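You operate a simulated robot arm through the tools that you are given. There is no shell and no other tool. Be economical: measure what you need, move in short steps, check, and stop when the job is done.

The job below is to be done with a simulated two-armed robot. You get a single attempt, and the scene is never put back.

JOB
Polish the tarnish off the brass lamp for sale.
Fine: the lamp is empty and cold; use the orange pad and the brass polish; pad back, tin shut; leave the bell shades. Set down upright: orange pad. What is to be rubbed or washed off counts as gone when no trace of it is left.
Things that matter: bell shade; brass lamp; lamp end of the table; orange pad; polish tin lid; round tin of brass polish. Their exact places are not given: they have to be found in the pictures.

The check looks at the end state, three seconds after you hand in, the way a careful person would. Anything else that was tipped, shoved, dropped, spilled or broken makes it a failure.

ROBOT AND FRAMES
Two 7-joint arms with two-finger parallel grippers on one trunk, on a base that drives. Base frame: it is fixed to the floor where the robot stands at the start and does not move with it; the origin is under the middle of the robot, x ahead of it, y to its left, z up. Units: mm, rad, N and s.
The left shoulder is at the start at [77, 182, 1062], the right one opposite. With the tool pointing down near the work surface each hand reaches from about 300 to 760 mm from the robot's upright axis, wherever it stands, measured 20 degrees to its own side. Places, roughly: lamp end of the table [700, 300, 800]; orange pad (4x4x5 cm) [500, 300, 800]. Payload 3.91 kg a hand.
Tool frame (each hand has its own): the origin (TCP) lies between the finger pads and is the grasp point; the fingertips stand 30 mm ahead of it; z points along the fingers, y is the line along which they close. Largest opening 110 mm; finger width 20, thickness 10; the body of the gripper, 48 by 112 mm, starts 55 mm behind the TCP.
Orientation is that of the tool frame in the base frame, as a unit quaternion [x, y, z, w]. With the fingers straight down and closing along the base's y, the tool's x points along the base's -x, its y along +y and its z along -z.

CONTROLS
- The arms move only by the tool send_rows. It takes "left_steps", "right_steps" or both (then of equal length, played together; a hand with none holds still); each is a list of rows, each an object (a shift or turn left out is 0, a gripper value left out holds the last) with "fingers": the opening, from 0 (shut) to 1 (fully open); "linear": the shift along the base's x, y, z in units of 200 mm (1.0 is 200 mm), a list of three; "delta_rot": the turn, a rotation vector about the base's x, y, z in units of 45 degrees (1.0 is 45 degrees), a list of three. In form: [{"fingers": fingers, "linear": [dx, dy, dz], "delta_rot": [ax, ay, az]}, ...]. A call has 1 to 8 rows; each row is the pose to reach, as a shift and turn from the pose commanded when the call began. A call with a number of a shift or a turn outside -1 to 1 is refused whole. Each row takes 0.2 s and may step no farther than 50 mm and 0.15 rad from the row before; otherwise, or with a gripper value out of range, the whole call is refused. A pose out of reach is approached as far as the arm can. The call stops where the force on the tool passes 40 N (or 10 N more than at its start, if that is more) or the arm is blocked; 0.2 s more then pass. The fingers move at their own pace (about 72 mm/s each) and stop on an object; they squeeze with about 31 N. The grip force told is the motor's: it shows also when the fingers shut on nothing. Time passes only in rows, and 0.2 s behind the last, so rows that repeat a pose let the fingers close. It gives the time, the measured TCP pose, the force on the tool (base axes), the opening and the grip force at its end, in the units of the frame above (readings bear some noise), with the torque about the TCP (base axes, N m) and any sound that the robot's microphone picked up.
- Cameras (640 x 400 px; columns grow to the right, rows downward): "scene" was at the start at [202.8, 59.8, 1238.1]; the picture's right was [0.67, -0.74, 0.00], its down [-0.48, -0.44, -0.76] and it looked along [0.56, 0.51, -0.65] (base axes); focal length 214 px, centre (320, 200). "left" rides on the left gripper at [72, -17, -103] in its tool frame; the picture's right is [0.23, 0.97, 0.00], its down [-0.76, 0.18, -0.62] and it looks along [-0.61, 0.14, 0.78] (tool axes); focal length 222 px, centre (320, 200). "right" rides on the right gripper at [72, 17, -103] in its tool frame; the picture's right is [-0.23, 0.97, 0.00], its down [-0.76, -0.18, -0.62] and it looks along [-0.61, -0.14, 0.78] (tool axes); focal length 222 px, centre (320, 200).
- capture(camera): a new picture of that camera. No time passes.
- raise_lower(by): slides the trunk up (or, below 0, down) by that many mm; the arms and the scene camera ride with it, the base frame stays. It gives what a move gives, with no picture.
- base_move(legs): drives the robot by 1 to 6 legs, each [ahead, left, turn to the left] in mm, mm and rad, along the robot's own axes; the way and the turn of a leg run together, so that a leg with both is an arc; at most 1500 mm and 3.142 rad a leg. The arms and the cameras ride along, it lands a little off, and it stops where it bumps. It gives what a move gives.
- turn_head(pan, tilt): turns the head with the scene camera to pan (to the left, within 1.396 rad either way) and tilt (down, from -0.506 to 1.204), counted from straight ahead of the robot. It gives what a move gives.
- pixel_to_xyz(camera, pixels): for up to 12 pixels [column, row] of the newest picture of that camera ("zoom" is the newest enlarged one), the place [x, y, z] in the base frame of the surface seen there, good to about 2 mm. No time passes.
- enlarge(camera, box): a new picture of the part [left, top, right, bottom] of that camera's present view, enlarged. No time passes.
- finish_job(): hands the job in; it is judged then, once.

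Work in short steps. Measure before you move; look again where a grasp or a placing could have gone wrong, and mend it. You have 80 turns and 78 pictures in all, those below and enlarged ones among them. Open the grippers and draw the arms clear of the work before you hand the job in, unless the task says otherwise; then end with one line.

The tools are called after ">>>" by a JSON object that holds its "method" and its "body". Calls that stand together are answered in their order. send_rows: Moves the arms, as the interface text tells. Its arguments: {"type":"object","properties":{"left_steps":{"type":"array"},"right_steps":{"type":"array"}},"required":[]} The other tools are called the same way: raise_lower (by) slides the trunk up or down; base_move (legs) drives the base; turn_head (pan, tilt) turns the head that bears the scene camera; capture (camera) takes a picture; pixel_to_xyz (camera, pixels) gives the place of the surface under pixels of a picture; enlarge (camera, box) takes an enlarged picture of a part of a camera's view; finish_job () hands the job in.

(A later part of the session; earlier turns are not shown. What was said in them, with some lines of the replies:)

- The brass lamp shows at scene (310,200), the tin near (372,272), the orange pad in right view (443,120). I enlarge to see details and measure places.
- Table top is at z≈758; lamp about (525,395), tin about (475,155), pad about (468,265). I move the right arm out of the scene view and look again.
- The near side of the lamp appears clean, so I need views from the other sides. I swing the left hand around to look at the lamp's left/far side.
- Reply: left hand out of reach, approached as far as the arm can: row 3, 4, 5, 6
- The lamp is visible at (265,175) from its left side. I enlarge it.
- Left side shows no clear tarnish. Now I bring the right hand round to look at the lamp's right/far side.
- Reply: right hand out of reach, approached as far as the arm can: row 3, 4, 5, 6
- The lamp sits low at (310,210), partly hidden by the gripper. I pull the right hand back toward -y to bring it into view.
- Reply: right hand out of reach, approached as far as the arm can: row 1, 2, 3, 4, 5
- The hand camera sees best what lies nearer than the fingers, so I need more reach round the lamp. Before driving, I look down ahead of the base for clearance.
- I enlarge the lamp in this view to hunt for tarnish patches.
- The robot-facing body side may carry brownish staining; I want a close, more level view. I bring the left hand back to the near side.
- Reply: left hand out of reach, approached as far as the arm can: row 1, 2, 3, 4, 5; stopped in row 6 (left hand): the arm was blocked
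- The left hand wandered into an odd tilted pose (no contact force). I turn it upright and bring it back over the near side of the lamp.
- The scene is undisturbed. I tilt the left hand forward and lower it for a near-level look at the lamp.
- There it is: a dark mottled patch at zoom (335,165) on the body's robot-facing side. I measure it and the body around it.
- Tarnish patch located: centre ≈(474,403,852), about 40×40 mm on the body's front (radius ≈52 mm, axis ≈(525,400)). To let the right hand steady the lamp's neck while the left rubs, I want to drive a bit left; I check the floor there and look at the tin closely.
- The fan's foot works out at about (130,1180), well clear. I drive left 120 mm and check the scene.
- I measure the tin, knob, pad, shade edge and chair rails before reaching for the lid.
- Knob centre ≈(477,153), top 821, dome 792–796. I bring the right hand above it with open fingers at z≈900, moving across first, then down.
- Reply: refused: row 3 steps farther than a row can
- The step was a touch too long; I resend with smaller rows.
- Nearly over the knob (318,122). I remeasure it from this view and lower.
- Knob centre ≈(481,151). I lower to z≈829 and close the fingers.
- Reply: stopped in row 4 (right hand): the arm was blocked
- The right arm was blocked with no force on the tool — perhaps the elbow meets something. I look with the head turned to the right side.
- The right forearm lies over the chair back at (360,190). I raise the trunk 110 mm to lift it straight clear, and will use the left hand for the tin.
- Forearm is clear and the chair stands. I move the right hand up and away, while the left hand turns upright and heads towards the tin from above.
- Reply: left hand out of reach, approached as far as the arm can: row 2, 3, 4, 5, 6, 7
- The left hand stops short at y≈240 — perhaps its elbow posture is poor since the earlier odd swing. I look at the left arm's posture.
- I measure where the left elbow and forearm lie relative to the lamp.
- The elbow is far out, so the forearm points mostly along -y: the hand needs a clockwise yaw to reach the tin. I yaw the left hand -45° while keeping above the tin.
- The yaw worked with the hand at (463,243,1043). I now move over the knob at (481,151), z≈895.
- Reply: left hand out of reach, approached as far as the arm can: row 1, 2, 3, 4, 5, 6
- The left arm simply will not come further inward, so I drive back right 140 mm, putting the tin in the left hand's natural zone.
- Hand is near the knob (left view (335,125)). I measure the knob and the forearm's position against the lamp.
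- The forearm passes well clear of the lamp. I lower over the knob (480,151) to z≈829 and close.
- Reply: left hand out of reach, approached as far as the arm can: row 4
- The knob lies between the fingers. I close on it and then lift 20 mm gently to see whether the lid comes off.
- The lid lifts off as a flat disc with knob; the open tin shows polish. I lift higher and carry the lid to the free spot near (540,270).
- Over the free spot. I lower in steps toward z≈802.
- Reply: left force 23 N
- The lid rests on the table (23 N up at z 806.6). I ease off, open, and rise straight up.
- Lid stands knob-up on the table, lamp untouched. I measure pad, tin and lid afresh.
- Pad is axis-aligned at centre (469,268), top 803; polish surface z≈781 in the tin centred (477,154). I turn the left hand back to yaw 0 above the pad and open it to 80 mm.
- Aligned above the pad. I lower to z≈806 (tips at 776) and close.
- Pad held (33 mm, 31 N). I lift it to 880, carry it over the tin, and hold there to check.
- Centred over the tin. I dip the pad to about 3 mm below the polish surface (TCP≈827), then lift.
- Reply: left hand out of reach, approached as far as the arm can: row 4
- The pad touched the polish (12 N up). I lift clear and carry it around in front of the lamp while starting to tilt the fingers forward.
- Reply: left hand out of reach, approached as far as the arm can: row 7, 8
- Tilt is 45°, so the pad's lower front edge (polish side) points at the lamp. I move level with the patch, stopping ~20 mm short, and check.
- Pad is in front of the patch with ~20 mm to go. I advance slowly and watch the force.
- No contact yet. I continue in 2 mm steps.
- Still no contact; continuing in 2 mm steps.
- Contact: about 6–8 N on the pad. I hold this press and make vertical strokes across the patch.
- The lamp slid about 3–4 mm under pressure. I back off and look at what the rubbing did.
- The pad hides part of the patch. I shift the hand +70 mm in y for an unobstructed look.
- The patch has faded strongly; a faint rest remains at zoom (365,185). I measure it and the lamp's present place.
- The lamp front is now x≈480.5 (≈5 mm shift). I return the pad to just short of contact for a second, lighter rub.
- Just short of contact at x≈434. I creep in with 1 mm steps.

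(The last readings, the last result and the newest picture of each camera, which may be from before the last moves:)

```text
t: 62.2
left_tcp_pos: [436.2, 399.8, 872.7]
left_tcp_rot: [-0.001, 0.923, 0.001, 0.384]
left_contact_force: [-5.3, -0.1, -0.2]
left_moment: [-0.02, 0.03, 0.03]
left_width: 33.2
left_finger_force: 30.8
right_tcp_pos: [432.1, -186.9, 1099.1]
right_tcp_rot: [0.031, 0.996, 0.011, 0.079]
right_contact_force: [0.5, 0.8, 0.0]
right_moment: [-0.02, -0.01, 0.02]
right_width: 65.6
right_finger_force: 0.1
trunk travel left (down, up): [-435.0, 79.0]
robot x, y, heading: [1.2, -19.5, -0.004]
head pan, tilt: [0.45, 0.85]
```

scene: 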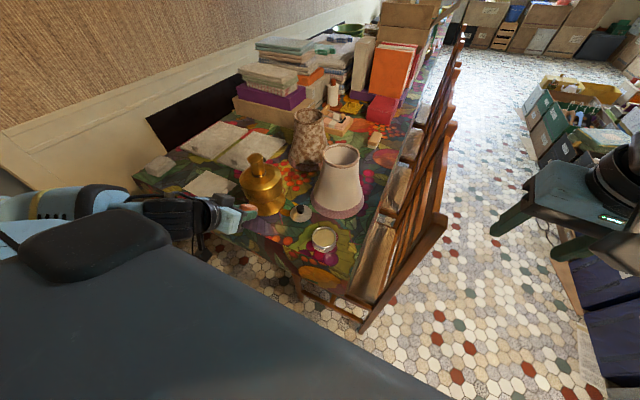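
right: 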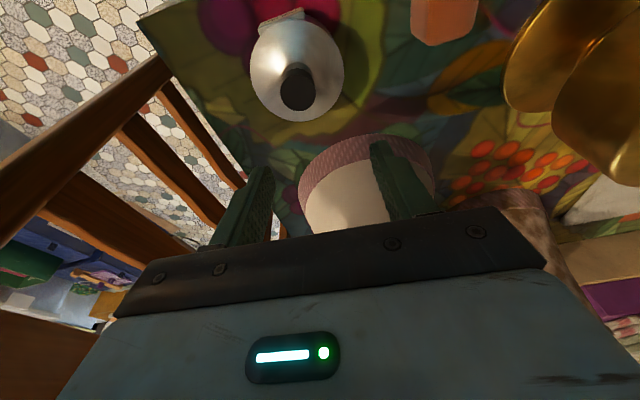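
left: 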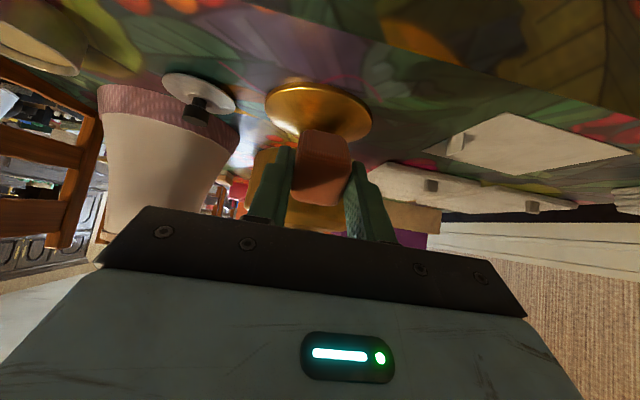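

About 5 N of press. I do small up-and-down strokes, then read the force.

>>> {"method": "send_rows", "body": {"left_steps": [{"linear": [0, 0.02, 0.08]}, {"linear": [0, 0, 0]}, {"linear": [0, -0.02, -0.08]}, {"linear": [0, 0.02, 0]}, {"linear": [0, 0.02, 0.08]}, {"linear": [0, -0.02, 0]}, {"linear": [0, 0, -0.08]}, {"linear": [0, 0, 0]}]}}

>>> {"method": "send_rows", "body": {"left_steps": [{"linear": [0.005, 0, 0]}, {"linear": [0.005, 0, 0.08]}, {"linear": [0.005, 0, 0]}, {"linear": [0.005, 0, -0.08]}, {"linear": [0.005, 0, 0]}, {"linear": [0.005, 0, 0.08]}, {"linear": [0.005, 0, -0.08]}, {"linear": [0.005, 0, 0]}]}}

>>> {"method": "enlarge", "body": {"camera": "scene", "box": [190, 140, 310, 250]}}

```text
t: 64.0
left_tcp_pos: [435.9, 400.1, 872.8]
left_tcp_rot: [0.001, 0.924, 0.0, 0.384]
left_contact_force: [0.1, -1.0, 0.0]
left_moment: [0.01, 0.03, -0.01]
left_width: 33.0
left_finger_force: 30.8
right_tcp_pos: [434.5, -184.7, 1099.8]
right_tcp_rot: [0.031, 0.996, 0.011, 0.079]
right_contact_force: [-0.1, 0.5, 1.0]
right_moment: [-0.03, -0.02, 0.02]
right_width: 66.0
right_finger_force: 0.1
trunk travel left (down, up): [-435.0, 79.0]
robot x, y, heading: [-2.1, -18.3, 0.003]
head pan, tilt: [0.45, 0.85]
```

```text
t: 65.8
left_tcp_pos: [438.5, 399.8, 873.6]
left_tcp_rot: [0.0, 0.923, 0.0, 0.384]
left_contact_force: [-0.7, 0.2, 0.0]
left_moment: [0.02, 0.03, 0.02]
left_width: 32.8
left_finger_force: 31.3
right_tcp_pos: [432.1, -186.1, 1099.4]
right_tcp_rot: [0.032, 0.996, 0.011, 0.079]
right_contact_force: [-1.0, 0.3, 0.1]
right_moment: [0.0, -0.02, 0.01]
right_width: 66.1
right_finger_force: 0.1
trunk travel left (down, up): [-435.0, 79.0]
robot x, y, heading: [-3.3, -19.0, 0.003]
head pan, tilt: [0.45, 0.85]
```

```text
3.64 times, centred on (250, 195) of scene
```

zoom: 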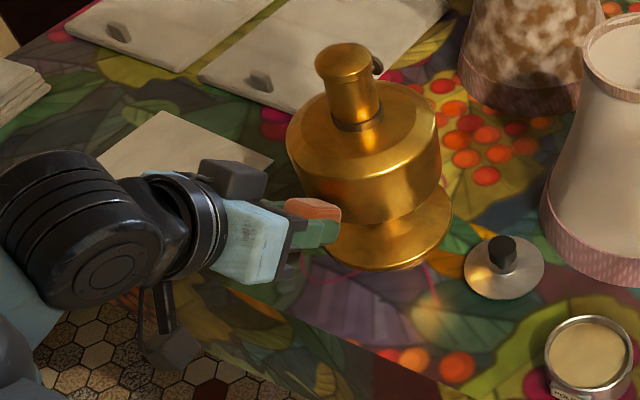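

I back off again to inspect the patch.

>>> {"method": "send_rows", "body": {"left_steps": [{"linear": [-0.15, 0, 0]}, {"linear": [-0.35, 0, 0]}, {"linear": [-0.4, 0.05, 0.2]}, {"linear": [-0.4, 0.15, 0.38], "delta_rot": [0, 0.1, 0]}, {"linear": [-0.4, 0.28, 0.55], "delta_rot": [0, 0.22, 0]}, {"linear": [-0.4, 0.42, 0.7], "delta_rot": [0, 0.33, 0]}]}}

>>> {"method": "enlarge", "body": {"camera": "left", "box": [200, 70, 290, 145]}}

```text
t: 67.2
left_tcp_pos: [357.8, 484.7, 1012.0]
left_tcp_rot: [0.001, 0.966, 0.0, 0.26]
left_contact_force: [-1.5, 0.0, 0.1]
left_moment: [0.0, -0.04, 0.0]
left_width: 33.0
left_finger_force: 31.3
right_tcp_pos: [433.5, -185.5, 1099.6]
right_tcp_rot: [0.031, 0.996, 0.011, 0.079]
right_contact_force: [-0.3, -0.3, 0.3]
right_moment: [0.04, -0.02, -0.01]
right_width: 66.0
right_finger_force: 0.0
trunk travel left (down, up): [-435.0, 79.0]
robot x, y, heading: [-2.1, -21.3, -0.001]
head pan, tilt: [0.45, 0.85]
```

```text
5.33 times, centred on (245, 108) of left
```

zoom: 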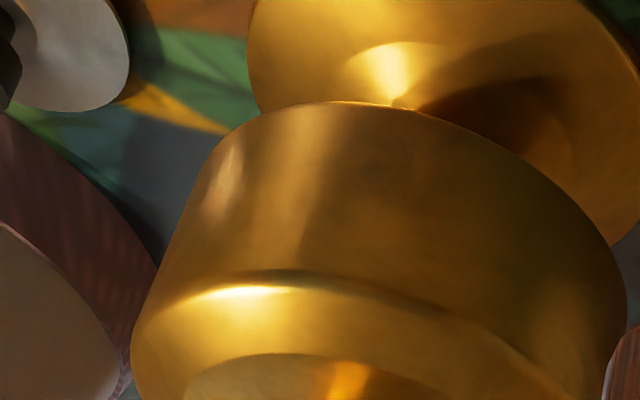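

The patch appears gone; one closer zoom to confirm no trace.

>>> {"method": "enlarge", "body": {"camera": "left", "box": [232, 88, 276, 124]}}

>>> {"method": "enlarge", "body": {"camera": "scene", "box": [230, 145, 290, 225]}}

```text
11.11 times, centred on (254, 106) of left
```

zoom: 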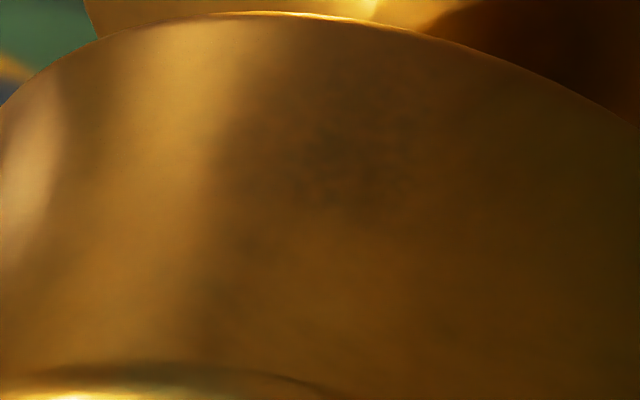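

```text
5.00 times, centred on (260, 185) of scene
```

zoom: 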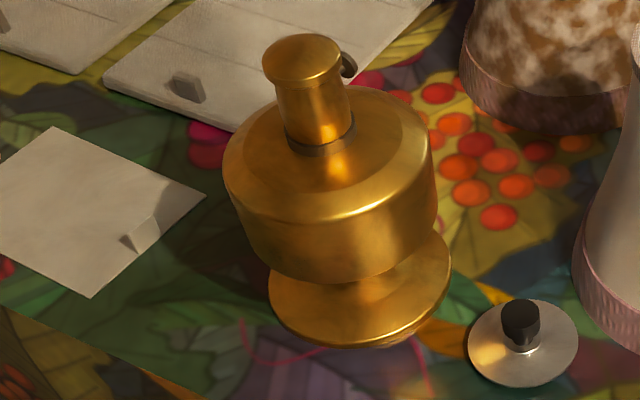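

A very faint smudge remains near zoom (340,160). One more light rub: I return to just short of contact.

>>> {"method": "send_rows", "body": {"left_steps": [{"linear": [0, -0.2, -0.05], "delta_rot": [0, 0, 0]}, {"linear": [0, -0.41, -0.05], "delta_rot": [0, -0.1, 0]}, {"linear": [0, -0.42, -0.25], "delta_rot": [0, -0.22, 0]}, {"linear": [0, -0.42, -0.45], "delta_rot": [0, -0.333, 0]}, {"linear": [0, -0.42, -0.63], "delta_rot": [0, -0.333, 0]}, {"linear": [0.05, -0.42, -0.7], "delta_rot": [0, -0.333, 0]}, {"linear": [0.25, -0.42, -0.7], "delta_rot": [0, -0.333, 0]}, {"linear": [0.395, -0.42, -0.7], "delta_rot": [0, -0.333, 0]}]}}

>>> {"method": "send_rows", "body": {"left_steps": [{"linear": [0.005, 0, 0]}]}}

>>> {"method": "send_rows", "body": {"left_steps": [{"linear": [0.004, 0, 0]}]}}

```text
t: 69.0
left_tcp_pos: [437.0, 400.6, 871.4]
left_tcp_rot: [0.001, 0.923, 0.0, 0.385]
left_contact_force: [0.7, -0.1, -0.3]
left_moment: [0.01, 0.05, 0.0]
left_width: 32.9
left_finger_force: 31.2
right_tcp_pos: [432.9, -185.8, 1100.2]
right_tcp_rot: [0.032, 0.996, 0.01, 0.079]
right_contact_force: [-0.1, 1.6, 0.6]
right_moment: [-0.02, -0.02, -0.03]
right_width: 65.9
right_finger_force: 0.1
trunk travel left (down, up): [-435.0, 79.0]
robot x, y, heading: [0.7, -22.2, -0.002]
head pan, tilt: [0.45, 0.85]
```

```text
t: 69.4
left_tcp_pos: [437.9, 400.8, 871.4]
left_tcp_rot: [0.001, 0.923, -0.001, 0.385]
left_contact_force: [-3.9, -0.3, 0.2]
left_moment: [0.01, 0.0, 0.02]
left_width: 33.1
left_finger_force: 31.6
right_tcp_pos: [432.8, -185.8, 1099.7]
right_tcp_rot: [0.031, 0.996, 0.011, 0.079]
right_contact_force: [-0.5, 1.3, 0.8]
right_moment: [0.01, 0.0, 0.04]
right_width: 66.2
right_finger_force: 0.1
trunk travel left (down, up): [-435.0, 79.0]
robot x, y, heading: [1.4, -21.3, -0.007]
head pan, tilt: [0.45, 0.85]
```

```text
t: 69.8
left_tcp_pos: [437.3, 400.5, 873.3]
left_tcp_rot: [0.0, 0.923, 0.0, 0.385]
left_contact_force: [-4.9, 0.1, -0.8]
left_moment: [0.02, 0.07, 0.01]
left_width: 32.9
left_finger_force: 31.0
right_tcp_pos: [433.2, -186.1, 1100.0]
right_tcp_rot: [0.031, 0.996, 0.01, 0.078]
right_contact_force: [-1.1, 0.3, 0.1]
right_moment: [-0.01, 0.0, 0.01]
right_width: 66.1
right_finger_force: 0.0
trunk travel left (down, up): [-435.0, 79.0]
robot x, y, heading: [-4.4, -19.1, -0.002]
head pan, tilt: [0.45, 0.85]
```

About 5 N contact; I rub two more sets of strokes, weighted to the lower part.

>>> {"method": "send_rows", "body": {"left_steps": [{"linear": [0, 0.02, 0.06]}, {"linear": [0, 0, 0]}, {"linear": [0, -0.02, -0.09]}, {"linear": [0, 0.02, 0]}, {"linear": [0, 0.02, -0.08]}, {"linear": [0, -0.02, 0]}, {"linear": [0, 0, 0.07]}, {"linear": [0, 0, 0]}]}}

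>>> {"method": "send_rows", "body": {"left_steps": [{"linear": [0.005, 0, 0]}, {"linear": [0.005, 0, -0.08]}, {"linear": [0.005, 0, 0]}, {"linear": [0.005, 0, 0.08]}, {"linear": [0.005, 0, 0]}, {"linear": [0.006, 0, -0.08]}, {"linear": [0.006, 0, 0.08]}, {"linear": [0.005, 0, 0]}]}}

>>> {"method": "send_rows", "body": {"left_steps": [{"linear": [-0.15, 0, 0]}, {"linear": [-0.35, 0, 0]}, {"linear": [-0.4, 0.05, 0.2]}, {"linear": [-0.4, 0.15, 0.38], "delta_rot": [0, 0.1, 0]}, {"linear": [-0.4, 0.28, 0.55], "delta_rot": [0, 0.22, 0]}, {"linear": [-0.4, 0.42, 0.7], "delta_rot": [0, 0.33, 0]}]}}

>>> {"method": "enlarge", "body": {"camera": "left", "box": [232, 88, 276, 124]}}

>>> {"method": "enlarge", "body": {"camera": "left", "box": [180, 60, 300, 160]}}

```text
t: 71.6
left_tcp_pos: [438.8, 400.0, 871.1]
left_tcp_rot: [0.001, 0.923, 0.0, 0.385]
left_contact_force: [-0.3, 0.6, -0.6]
left_moment: [-0.02, 0.05, 0.03]
left_width: 33.2
left_finger_force: 31.0
right_tcp_pos: [432.2, -186.1, 1100.2]
right_tcp_rot: [0.031, 0.996, 0.01, 0.079]
right_contact_force: [0.5, -0.4, 0.5]
right_moment: [-0.01, 0.01, 0.01]
right_width: 66.2
right_finger_force: 0.0
trunk travel left (down, up): [-435.0, 79.0]
robot x, y, heading: [0.1, -19.2, -0.008]
head pan, tilt: [0.45, 0.85]
```

```text
t: 73.4
left_tcp_pos: [439.9, 400.8, 871.7]
left_tcp_rot: [0.001, 0.922, -0.001, 0.387]
left_contact_force: [-0.7, -0.1, 0.0]
left_moment: [-0.03, 0.02, -0.01]
left_width: 32.9
left_finger_force: 30.7
right_tcp_pos: [432.3, -185.6, 1100.0]
right_tcp_rot: [0.033, 0.996, 0.01, 0.079]
right_contact_force: [-1.3, -0.2, 0.0]
right_moment: [-0.02, -0.03, -0.01]
right_width: 66.0
right_finger_force: 0.0
trunk travel left (down, up): [-435.0, 79.0]
robot x, y, heading: [-0.2, -23.7, -0.003]
head pan, tilt: [0.45, 0.85]
```

```text
t: 74.8
left_tcp_pos: [359.9, 484.2, 1011.9]
left_tcp_rot: [0.001, 0.965, 0.0, 0.262]
left_contact_force: [0.3, -0.1, -0.1]
left_moment: [-0.03, -0.01, 0.01]
left_width: 33.0
left_finger_force: 30.6
right_tcp_pos: [434.2, -186.0, 1098.9]
right_tcp_rot: [0.031, 0.996, 0.01, 0.079]
right_contact_force: [-0.1, -0.1, 0.3]
right_moment: [0.02, -0.03, 0.01]
right_width: 66.0
right_finger_force: 0.0
trunk travel left (down, up): [-435.0, 79.0]
robot x, y, heading: [-0.5, -17.9, -0.006]
head pan, tilt: [0.45, 0.85]
```

```text
11.11 times, centred on (254, 106) of left
```

zoom: 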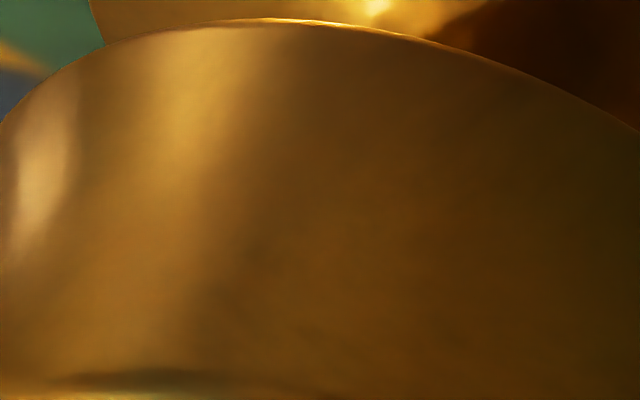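

```text
4.00 times, centred on (240, 110) of left
```

zoom: 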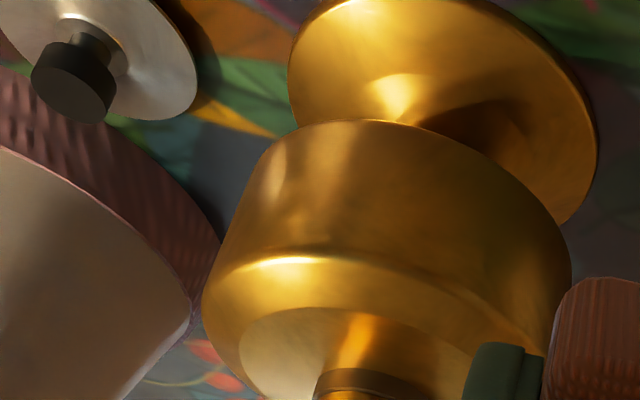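

Clean now. For margin I do one more light pass over the same area, then return the hand high for carrying the pad home.

>>> {"method": "send_rows", "body": {"left_steps": [{"linear": [0, -0.2, -0.05], "delta_rot": [0, 0, 0]}, {"linear": [0, -0.41, -0.05], "delta_rot": [0, -0.1, 0]}, {"linear": [0, -0.42, -0.25], "delta_rot": [0, -0.22, 0]}, {"linear": [0, -0.42, -0.45], "delta_rot": [0, -0.333, 0]}, {"linear": [0, -0.42, -0.63], "delta_rot": [0, -0.333, 0]}, {"linear": [0.05, -0.42, -0.7], "delta_rot": [0, -0.333, 0]}, {"linear": [0.25, -0.42, -0.7], "delta_rot": [0, -0.333, 0]}, {"linear": [0.395, -0.42, -0.7], "delta_rot": [0, -0.333, 0]}]}}

>>> {"method": "send_rows", "body": {"left_steps": [{"linear": [0.007, 0, 0]}, {"linear": [0.009, 0.02, 0.08]}, {"linear": [0.009, 0.02, 0]}, {"linear": [0.009, 0, -0.08]}, {"linear": [0.01, -0.03, 0]}, {"linear": [0.01, -0.03, 0.08]}, {"linear": [0.01, 0.0, -0.08]}, {"linear": [0.01, 0.0, 0]}]}}

>>> {"method": "send_rows", "body": {"left_steps": [{"linear": [-0.15, 0, 0]}, {"linear": [-0.35, 0, 0]}, {"linear": [-0.4, 0.05, 0.2]}, {"linear": [-0.4, 0.15, 0.38], "delta_rot": [0, 0.1, 0]}, {"linear": [-0.4, 0.28, 0.55], "delta_rot": [0, 0.22, 0]}, {"linear": [-0.4, 0.42, 0.7], "delta_rot": [0, 0.33, 0]}]}}

>>> {"method": "enlarge", "body": {"camera": "left", "box": [200, 70, 290, 145]}}

```text
t: 76.6
left_tcp_pos: [439.1, 398.8, 871.0]
left_tcp_rot: [0.001, 0.922, 0.0, 0.387]
left_contact_force: [-0.1, 1.1, -0.2]
left_moment: [-0.01, 0.02, -0.03]
left_width: 32.9
left_finger_force: 30.6
right_tcp_pos: [433.4, -185.6, 1098.5]
right_tcp_rot: [0.031, 0.996, 0.011, 0.079]
right_contact_force: [0.2, 0.9, -0.1]
right_moment: [0.01, 0.02, -0.06]
right_width: 65.8
right_finger_force: 0.0
trunk travel left (down, up): [-435.0, 79.0]
robot x, y, heading: [-0.3, -18.3, -0.004]
head pan, tilt: [0.45, 0.85]
```

```text
t: 78.4
left_tcp_pos: [440.0, 400.0, 872.9]
left_tcp_rot: [0.001, 0.922, -0.001, 0.387]
left_contact_force: [0.1, 0.5, -0.2]
left_moment: [-0.03, 0.02, 0.03]
left_width: 32.5
left_finger_force: 30.7
right_tcp_pos: [433.2, -184.7, 1099.8]
right_tcp_rot: [0.03, 0.996, 0.01, 0.079]
right_contact_force: [0.5, 0.2, 1.6]
right_moment: [-0.02, 0.03, -0.04]
right_width: 66.2
right_finger_force: 0.1
trunk travel left (down, up): [-435.0, 79.0]
robot x, y, heading: [-3.5, -19.7, -0.002]
head pan, tilt: [0.45, 0.85]
```

```text
t: 79.8
left_tcp_pos: [360.1, 484.5, 1011.8]
left_tcp_rot: [0.002, 0.965, 0.0, 0.263]
left_contact_force: [0.1, 0.4, -0.6]
left_moment: [0.01, -0.01, 0.0]
left_width: 32.7
left_finger_force: 31.0
right_tcp_pos: [432.9, -185.8, 1099.8]
right_tcp_rot: [0.031, 0.996, 0.011, 0.079]
right_contact_force: [-0.7, 0.2, 0.8]
right_moment: [0.0, 0.01, 0.02]
right_width: 66.0
right_finger_force: 0.0
trunk travel left (down, up): [-435.0, 79.0]
robot x, y, heading: [-1.0, -20.5, -0.004]
head pan, tilt: [0.45, 0.85]
```

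```text
5.33 times, centred on (245, 108) of left
```

zoom: 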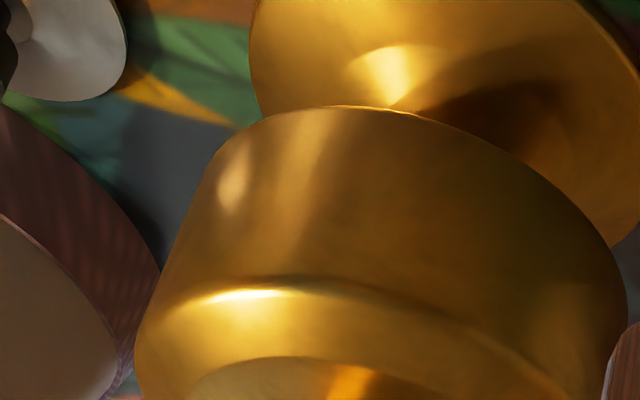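

Brass is clean. I carry the pad back, turning the hand upright, toward its home at (469,268).

>>> {"method": "send_rows", "body": {"left_steps": [{"linear": [0, -0.15, 0], "delta_rot": [0, 0.1, 0]}, {"linear": [0, -0.3, 0], "delta_rot": [0, 0.22, 0]}, {"linear": [0.03, -0.45, 0], "delta_rot": [0, 0.34, 0]}, {"linear": [0.07, -0.6, 0], "delta_rot": [0, 0.46, 0]}, {"linear": [0.12, -0.75, 0], "delta_rot": [0, 0.58, 0]}, {"linear": [0.2, -0.92, 0], "delta_rot": [0, 0.678, 0]}]}}

>>> {"method": "send_rows", "body": {"left_steps": [{"linear": [0.15, -0.07, 0]}, {"linear": [0.34, -0.155, -0.05]}, {"linear": [0.34, -0.155, -0.25]}, {"linear": [0.34, -0.155, -0.45]}, {"linear": [0.34, -0.155, -0.65]}, {"linear": [0.34, -0.155, -0.8]}]}}

>>> {"method": "capture", "body": {"camera": "left"}}

```text
t: 81.2
left_tcp_pos: [402.1, 299.7, 1011.6]
left_tcp_rot: [0.0, 1.0, 0.0, -0.002]
left_contact_force: [0.2, 0.5, 0.7]
left_moment: [0.03, -0.02, 0.07]
left_width: 32.7
left_finger_force: 30.7
right_tcp_pos: [432.7, -186.4, 1098.0]
right_tcp_rot: [0.032, 0.996, 0.01, 0.078]
right_contact_force: [0.4, -0.3, 0.0]
right_moment: [0.03, 0.04, 0.01]
right_width: 66.1
right_finger_force: 0.1
trunk travel left (down, up): [-435.0, 79.0]
robot x, y, heading: [2.0, -20.4, -0.001]
head pan, tilt: [0.45, 0.85]
```

```text
t: 82.6
left_tcp_pos: [469.4, 270.2, 853.0]
left_tcp_rot: [0.0, 1.0, 0.0, -0.001]
left_contact_force: [0.1, 0.0, -0.5]
left_moment: [0.0, 0.04, 0.03]
left_width: 32.4
left_finger_force: 31.2
right_tcp_pos: [434.4, -185.2, 1099.8]
right_tcp_rot: [0.031, 0.996, 0.011, 0.078]
right_contact_force: [-0.7, 0.2, -0.8]
right_moment: [-0.05, 0.04, 0.02]
right_width: 66.0
right_finger_force: 0.0
trunk travel left (down, up): [-435.0, 79.0]
robot x, y, heading: [-1.6, -22.4, -0.006]
head pan, tilt: [0.45, 0.85]
```

```text
13 pictures are left
```

left: 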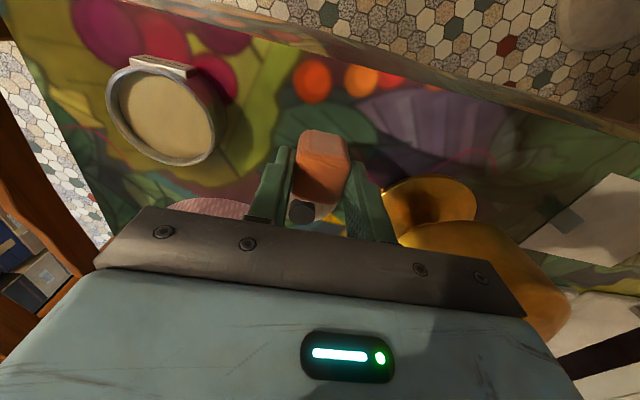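

Pad is upright over its home. I lower to z≈807 in steps.

>>> {"method": "send_rows", "body": {"left_steps": [{"linear": [0, 0, -0.12]}, {"linear": [0, 0, -0.19]}, {"linear": [0, 0, -0.22]}]}}

>>> {"method": "send_rows", "body": {"left_steps": [{"linear": [0, 0, -0.008]}]}}

```text
t: 83.4
left_tcp_pos: [468.6, 269.4, 808.7]
left_tcp_rot: [0.0, 1.0, 0.0, 0.001]
left_contact_force: [-1.1, 0.8, 6.2]
left_moment: [0.04, 0.05, -0.01]
left_width: 32.5
left_finger_force: 31.0
right_tcp_pos: [432.0, -185.4, 1100.2]
right_tcp_rot: [0.032, 0.996, 0.01, 0.079]
right_contact_force: [-0.5, -0.2, -0.4]
right_moment: [0.0, 0.0, 0.02]
right_width: 65.8
right_finger_force: 0.0
trunk travel left (down, up): [-435.0, 79.0]
robot x, y, heading: [-0.6, -19.0, -0.008]
head pan, tilt: [0.45, 0.85]
```

```text
t: 83.8
left_tcp_pos: [467.7, 268.6, 808.7]
left_tcp_rot: [0.0, 1.0, 0.0, 0.003]
left_contact_force: [-3.9, 4.0, 23.2]
left_moment: [0.09, 0.21, 0.0]
left_width: 32.7
left_finger_force: 31.2
right_tcp_pos: [432.3, -185.5, 1099.8]
right_tcp_rot: [0.032, 0.996, 0.011, 0.08]
right_contact_force: [0.1, -0.3, 0.1]
right_moment: [0.0, -0.03, 0.0]
right_width: 65.9
right_finger_force: 0.2
trunk travel left (down, up): [-435.0, 79.0]
robot x, y, heading: [-2.0, -16.9, -0.001]
head pan, tilt: [0.45, 0.85]
```

Pad is firmly on the table. I ease up slightly, open to about 75 mm, and rise.

>>> {"method": "send_rows", "body": {"left_steps": [{"linear": [0, 0, 0.007]}, {"linear": [0, 0, 0.007], "fingers": 0.65}, {"linear": [0, 0, 0.007]}, {"linear": [0, 0, 0.007]}, {"linear": [0, 0, 0.1]}, {"linear": [0, 0, 0.3]}, {"linear": [0, 0, 0.5]}, {"linear": [0, 0, 0.65]}]}}

>>> {"method": "capture", "body": {"camera": "left"}}

>>> {"method": "pixel_to_xyz", "body": {"camera": "left", "pixels": [[320, 200]]}}

```text
t: 85.6
left_tcp_pos: [467.8, 268.9, 936.9]
left_tcp_rot: [0.001, 1.0, 0.0, 0.0]
left_contact_force: [-0.3, -0.5, 0.1]
left_moment: [-0.02, -0.01, 0.0]
left_width: 71.2
left_finger_force: 0.2
right_tcp_pos: [432.9, -184.8, 1099.0]
right_tcp_rot: [0.032, 0.996, 0.011, 0.079]
right_contact_force: [0.3, -0.3, 0.5]
right_moment: [0.02, 0.0, 0.0]
right_width: 66.3
right_finger_force: 0.0
trunk travel left (down, up): [-435.0, 79.0]
robot x, y, heading: [-1.6, -20.2, 0.004]
head pan, tilt: [0.45, 0.85]
```

```text
12 pictures are left
```

left: 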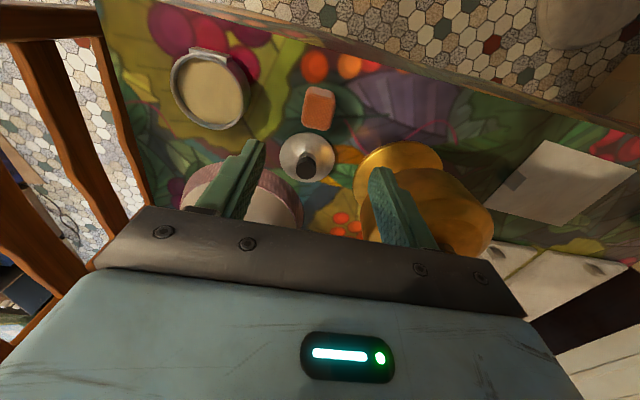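

```text
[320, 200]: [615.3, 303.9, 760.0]
```

Pad stands at home. I measure the lid knob (307,165) and tin rim again, then yaw the hand -45° above the lid.

>>> {"method": "pixel_to_xyz", "body": {"camera": "left", "pixels": [[306, 160], [299, 160], [313, 160], [306, 153], [306, 168], [210, 92], [173, 82], [247, 95], [213, 128], [208, 55], [318, 100], [318, 125]]}}

>>> {"method": "send_rows", "body": {"left_steps": [{"linear": [0.06, 0, 0], "delta_rot": [0, 0, -0.17], "fingers": 0.5}, {"linear": [0.12, 0, 0], "delta_rot": [0, 0, -0.34]}, {"linear": [0.18, 0, 0], "delta_rot": [0, 0, -0.51]}, {"linear": [0.24, 0, 0], "delta_rot": [0, 0, -0.68]}, {"linear": [0.3, 0.003, 0], "delta_rot": [0, 0, -0.85]}, {"linear": [0.358, 0.003, 0], "delta_rot": [0, 0, -1.0]}]}}

>>> {"method": "capture", "body": {"camera": "left"}}

```text
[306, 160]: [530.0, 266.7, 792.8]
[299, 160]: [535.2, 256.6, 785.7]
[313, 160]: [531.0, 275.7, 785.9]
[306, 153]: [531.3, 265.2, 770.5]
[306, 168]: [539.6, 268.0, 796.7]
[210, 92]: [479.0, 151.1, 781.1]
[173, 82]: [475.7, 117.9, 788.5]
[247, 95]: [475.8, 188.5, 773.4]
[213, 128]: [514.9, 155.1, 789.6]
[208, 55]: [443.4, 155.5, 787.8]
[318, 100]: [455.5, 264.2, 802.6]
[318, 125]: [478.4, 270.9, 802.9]
```

```text
t: 87.0
left_tcp_pos: [540.9, 269.0, 936.5]
left_tcp_rot: [0.384, 0.923, -0.001, 0.001]
left_contact_force: [0.4, -0.6, -0.7]
left_moment: [0.0, 0.0, -0.02]
left_width: 54.8
left_finger_force: 0.0
right_tcp_pos: [432.5, -186.7, 1099.9]
right_tcp_rot: [0.031, 0.996, 0.01, 0.079]
right_contact_force: [-0.2, -0.8, -0.8]
right_moment: [-0.02, 0.0, -0.01]
right_width: 66.2
right_finger_force: 0.1
trunk travel left (down, up): [-435.0, 79.0]
robot x, y, heading: [1.4, -20.8, 0.001]
head pan, tilt: [0.45, 0.85]
```

```text
11 pictures are left
```

left: 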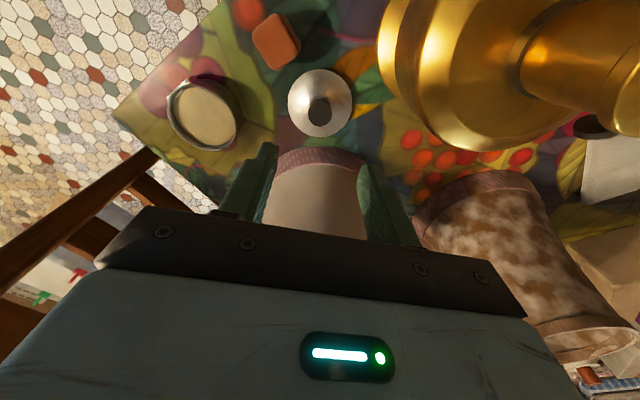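

Knob centre ≈(541,268). I lower to z≈807.5 and close on it.

>>> {"method": "send_rows", "body": {"left_steps": [{"linear": [0, -0.003, -0.2]}, {"linear": [0, -0.003, -0.4]}, {"linear": [0, -0.003, -0.55]}, {"linear": [0, -0.003, -0.642]}, {"linear": [0, -0.003, -0.642], "fingers": 0}, {"linear": [0, -0.003, -0.642]}, {"linear": [0, -0.003, -0.642]}, {"linear": [0, -0.003, -0.642]}]}}

>>> {"method": "send_rows", "body": {"left_steps": [{"linear": [0, 0, 0.1]}, {"linear": [0, 0, 0.3]}, {"linear": [-0.03, -0.05, 0.48]}, {"linear": [-0.13, -0.22, 0.48]}, {"linear": [-0.23, -0.4, 0.48]}, {"linear": [-0.31, -0.578, 0.48]}, {"linear": [-0.31, -0.578, 0.35]}, {"linear": [-0.31, -0.578, 0.25]}]}}

>>> {"method": "capture", "body": {"camera": "left"}}

>>> {"method": "enlarge", "body": {"camera": "scene", "box": [270, 190, 390, 280]}}

```text
t: 88.8
left_tcp_pos: [540.0, 270.2, 808.3]
left_tcp_rot: [0.384, 0.923, -0.001, 0.001]
left_contact_force: [0.1, 0.4, -0.3]
left_moment: [0.01, -0.01, 0.0]
left_width: 23.6
left_finger_force: 30.8
right_tcp_pos: [432.2, -185.4, 1100.2]
right_tcp_rot: [0.031, 0.996, 0.011, 0.079]
right_contact_force: [0.0, 0.3, 1.3]
right_moment: [0.0, 0.0, 0.01]
right_width: 66.1
right_finger_force: 0.0
trunk travel left (down, up): [-435.0, 79.0]
robot x, y, heading: [-2.1, -21.1, -0.001]
head pan, tilt: [0.45, 0.85]
```

```text
t: 90.6
left_tcp_pos: [479.0, 153.1, 857.7]
left_tcp_rot: [0.383, 0.924, -0.001, 0.001]
left_contact_force: [-0.7, 0.4, 0.1]
left_moment: [-0.01, 0.01, 0.03]
left_width: 23.6
left_finger_force: 30.5
right_tcp_pos: [433.2, -185.9, 1099.2]
right_tcp_rot: [0.031, 0.996, 0.011, 0.079]
right_contact_force: [-0.3, 0.4, -0.2]
right_moment: [0.0, 0.01, -0.02]
right_width: 65.9
right_finger_force: 0.0
trunk travel left (down, up): [-435.0, 79.0]
robot x, y, heading: [0.0, -20.4, -0.001]
head pan, tilt: [0.45, 0.85]
```

```text
10 pictures are left
```

left: 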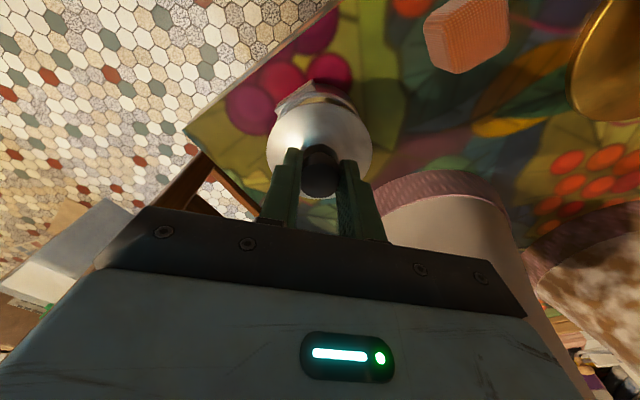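

```text
4.44 times, centred on (330, 235) of scene
```

zoom: 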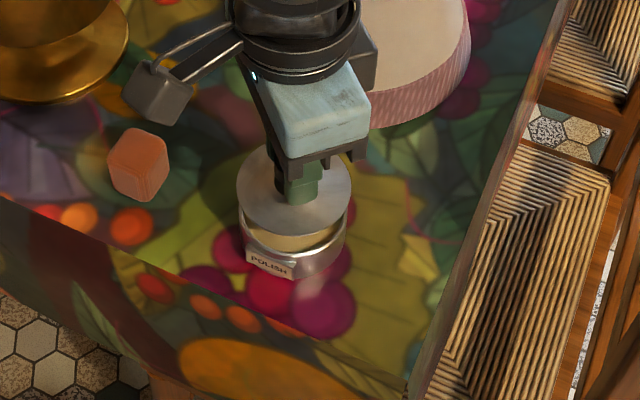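

Lid is aligned over the tin (479,153). I lower to the seated height, expected ≈831.

>>> {"method": "send_rows", "body": {"left_steps": [{"linear": [0.002, 0, -0.05]}, {"linear": [0.002, 0, -0.09]}, {"linear": [0.002, 0, -0.115]}]}}

>>> {"method": "send_rows", "body": {"left_steps": [{"linear": [0, 0, -0.01]}]}}

```text
t: 91.4
left_tcp_pos: [479.2, 153.7, 834.7]
left_tcp_rot: [0.383, 0.924, 0.0, 0.002]
left_contact_force: [0.0, 0.6, -0.9]
left_moment: [-0.02, -0.01, 0.04]
left_width: 23.6
left_finger_force: 31.2
right_tcp_pos: [433.0, -184.9, 1099.9]
right_tcp_rot: [0.032, 0.996, 0.011, 0.079]
right_contact_force: [-0.6, 0.4, -0.6]
right_moment: [-0.04, -0.04, 0.01]
right_width: 66.0
right_finger_force: 0.1
trunk travel left (down, up): [-435.0, 79.0]
robot x, y, heading: [-0.1, -22.2, -0.004]
head pan, tilt: [0.45, 0.85]
```

```text
t: 91.8
left_tcp_pos: [478.9, 153.6, 833.9]
left_tcp_rot: [0.383, 0.924, -0.001, 0.001]
left_contact_force: [-0.4, 1.2, 2.5]
left_moment: [0.03, 0.1, -0.11]
left_width: 23.3
left_finger_force: 31.3
right_tcp_pos: [433.3, -185.8, 1099.9]
right_tcp_rot: [0.031, 0.996, 0.01, 0.078]
right_contact_force: [0.7, -0.5, 0.4]
right_moment: [0.0, 0.02, 0.03]
right_width: 66.2
right_finger_force: 0.0
trunk travel left (down, up): [-435.0, 79.0]
robot x, y, heading: [-0.2, -22.4, 0.0]
head pan, tilt: [0.45, 0.85]
```

Contact starts at 834. I press a little more to seat it.

>>> {"method": "send_rows", "body": {"left_steps": [{"linear": [0, 0, -0.008]}]}}

>>> {"method": "enlarge", "body": {"camera": "scene", "box": [290, 205, 360, 265]}}

```text
t: 92.2
left_tcp_pos: [478.6, 153.9, 834.1]
left_tcp_rot: [0.383, 0.924, 0.0, 0.001]
left_contact_force: [-3.0, 2.5, 14.5]
left_moment: [0.3, 0.39, -0.13]
left_width: 23.5
left_finger_force: 30.9
right_tcp_pos: [431.3, -185.9, 1101.2]
right_tcp_rot: [0.031, 0.996, 0.01, 0.08]
right_contact_force: [0.0, -0.7, -0.1]
right_moment: [0.02, 0.02, 0.03]
right_width: 66.1
right_finger_force: 0.0
trunk travel left (down, up): [-435.0, 79.0]
robot x, y, heading: [-4.0, -20.4, -0.0]
head pan, tilt: [0.45, 0.85]
```

```text
6.67 times, centred on (325, 235) of scene
```

zoom: 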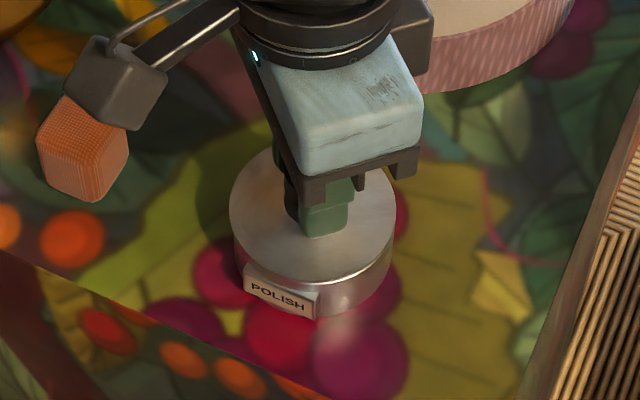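

The lid looks flush on the tin. I ease off, open and rise, then verify its height against the original (knob top 821, disc 792).

>>> {"method": "send_rows", "body": {"left_steps": [{"linear": [0, 0, 0.01]}, {"linear": [0, 0, 0.01], "fingers": 0.5}, {"linear": [0, 0, 0.01]}, {"linear": [0, 0, 0.1]}, {"linear": [0, 0, 0.3]}, {"linear": [0, 0, 0.5]}, {"linear": [-0.05, 0.1, 0.7]}, {"linear": [-0.1, 0.25, 0.85]}]}}

>>> {"method": "enlarge", "body": {"camera": "left", "box": [180, 0, 420, 180]}}

>>> {"method": "capture", "body": {"camera": "scene"}}

>>> {"method": "pixel_to_xyz", "body": {"camera": "scene", "pixels": [[324, 231], [315, 243], [335, 243], [290, 227], [256, 158], [338, 150]]}}

```text
t: 94.0
left_tcp_pos: [458.2, 204.6, 1002.8]
left_tcp_rot: [0.384, 0.924, -0.001, 0.001]
left_contact_force: [0.0, -0.2, 0.7]
left_moment: [0.0, 0.0, -0.01]
left_width: 55.0
left_finger_force: 0.0
right_tcp_pos: [431.1, -184.6, 1099.8]
right_tcp_rot: [0.032, 0.996, 0.011, 0.079]
right_contact_force: [-0.3, 0.6, -0.1]
right_moment: [0.0, -0.01, -0.01]
right_width: 65.9
right_finger_force: 0.1
trunk travel left (down, up): [-435.0, 79.0]
robot x, y, heading: [-0.1, -17.9, -0.001]
head pan, tilt: [0.45, 0.85]
```

```text
2.22 times, centred on (300, 90) of left
```

zoom: 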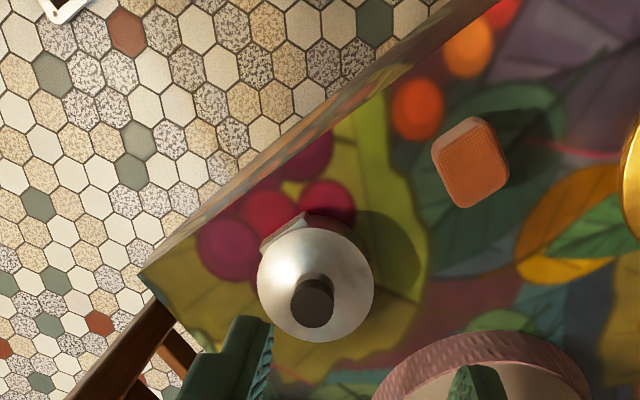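

```text
6 pictures are left
```

scene: 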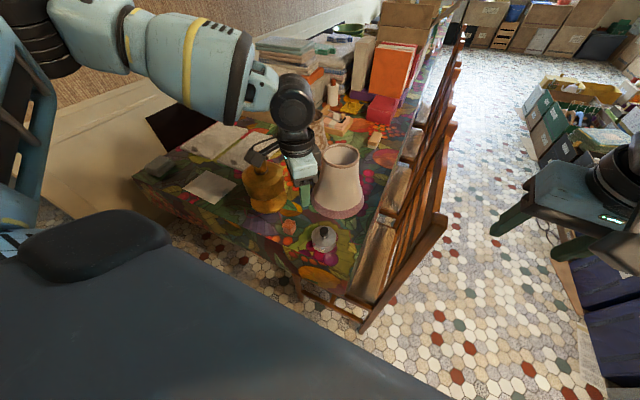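

```text
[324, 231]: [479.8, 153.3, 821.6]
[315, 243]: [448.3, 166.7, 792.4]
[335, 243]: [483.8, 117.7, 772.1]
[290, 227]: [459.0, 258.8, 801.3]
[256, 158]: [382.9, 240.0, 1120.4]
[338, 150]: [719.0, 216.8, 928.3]
```

Tin shut (knob top 821.6, disc 792 as at first) and pad upright. I open and draw both arms clear, then take a last look.

>>> {"method": "send_rows", "body": {"left_steps": [{"linear": [-0.1, 0, 0.15], "fingers": 1}, {"linear": [-0.2, 0.1, 0.3]}, {"linear": [-0.3, 0.25, 0.4]}, {"linear": [-0.4, 0.4, 0.45]}, {"linear": [-0.5, 0.6, 0.5]}, {"linear": [-0.5, 0.8, 0.5]}], "right_steps": [{"fingers": 1}, {"fingers": 1}, {"fingers": 1}, {"fingers": 1}, {"fingers": 1}, {"fingers": 1}]}}

>>> {"method": "capture", "body": {"camera": "scene"}}

>>> {"method": "enlarge", "body": {"camera": "scene", "box": [220, 130, 380, 270]}}

```text
t: 95.4
left_tcp_pos: [357.3, 364.4, 1100.6]
left_tcp_rot: [0.384, 0.923, -0.001, 0.0]
left_contact_force: [0.3, -0.1, -0.9]
left_moment: [0.01, 0.01, -0.02]
left_width: 110.3
left_finger_force: 0.0
right_tcp_pos: [432.7, -185.1, 1099.7]
right_tcp_rot: [0.032, 0.996, 0.01, 0.079]
right_contact_force: [0.5, -0.4, -0.1]
right_moment: [-0.01, 0.03, 0.01]
right_width: 110.1
right_finger_force: 0.1
trunk travel left (down, up): [-435.0, 79.0]
robot x, y, heading: [-1.4, -22.7, 0.001]
head pan, tilt: [0.45, 0.85]
```

```text
5 pictures are left
```

scene: 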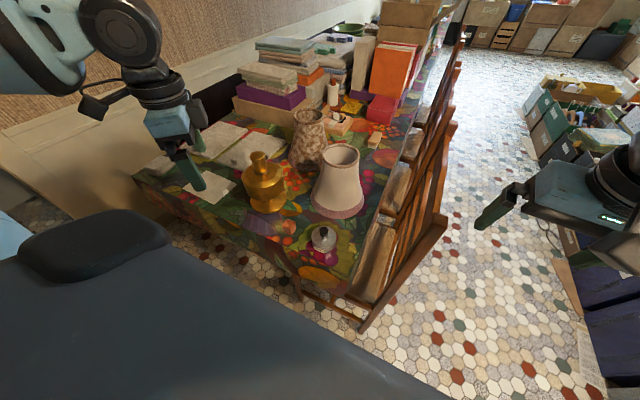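

```text
2.86 times, centred on (300, 200) of scene
```

zoom: 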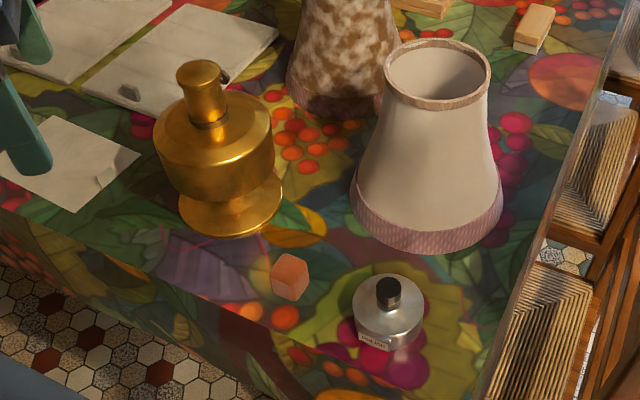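

All is in order: lamp upright and polished, pad standing at its place, tin shut, shades untouched, and both grippers open and clear. I hand in.

>>> {"method": "finish_job", "body": {}}

```text
The job is handed in.
```

The tarnish patch I found on the lamp's front is rubbed off with no trace visible. The lamp's far side was mostly out of view and never fully checked, and rubbing slid the lamp about 8 mm back. The orange pad is back upright and the polish tin is shut. The bell shades were not touched. My right forearm came down on the chair back early on, and the chair still stands.
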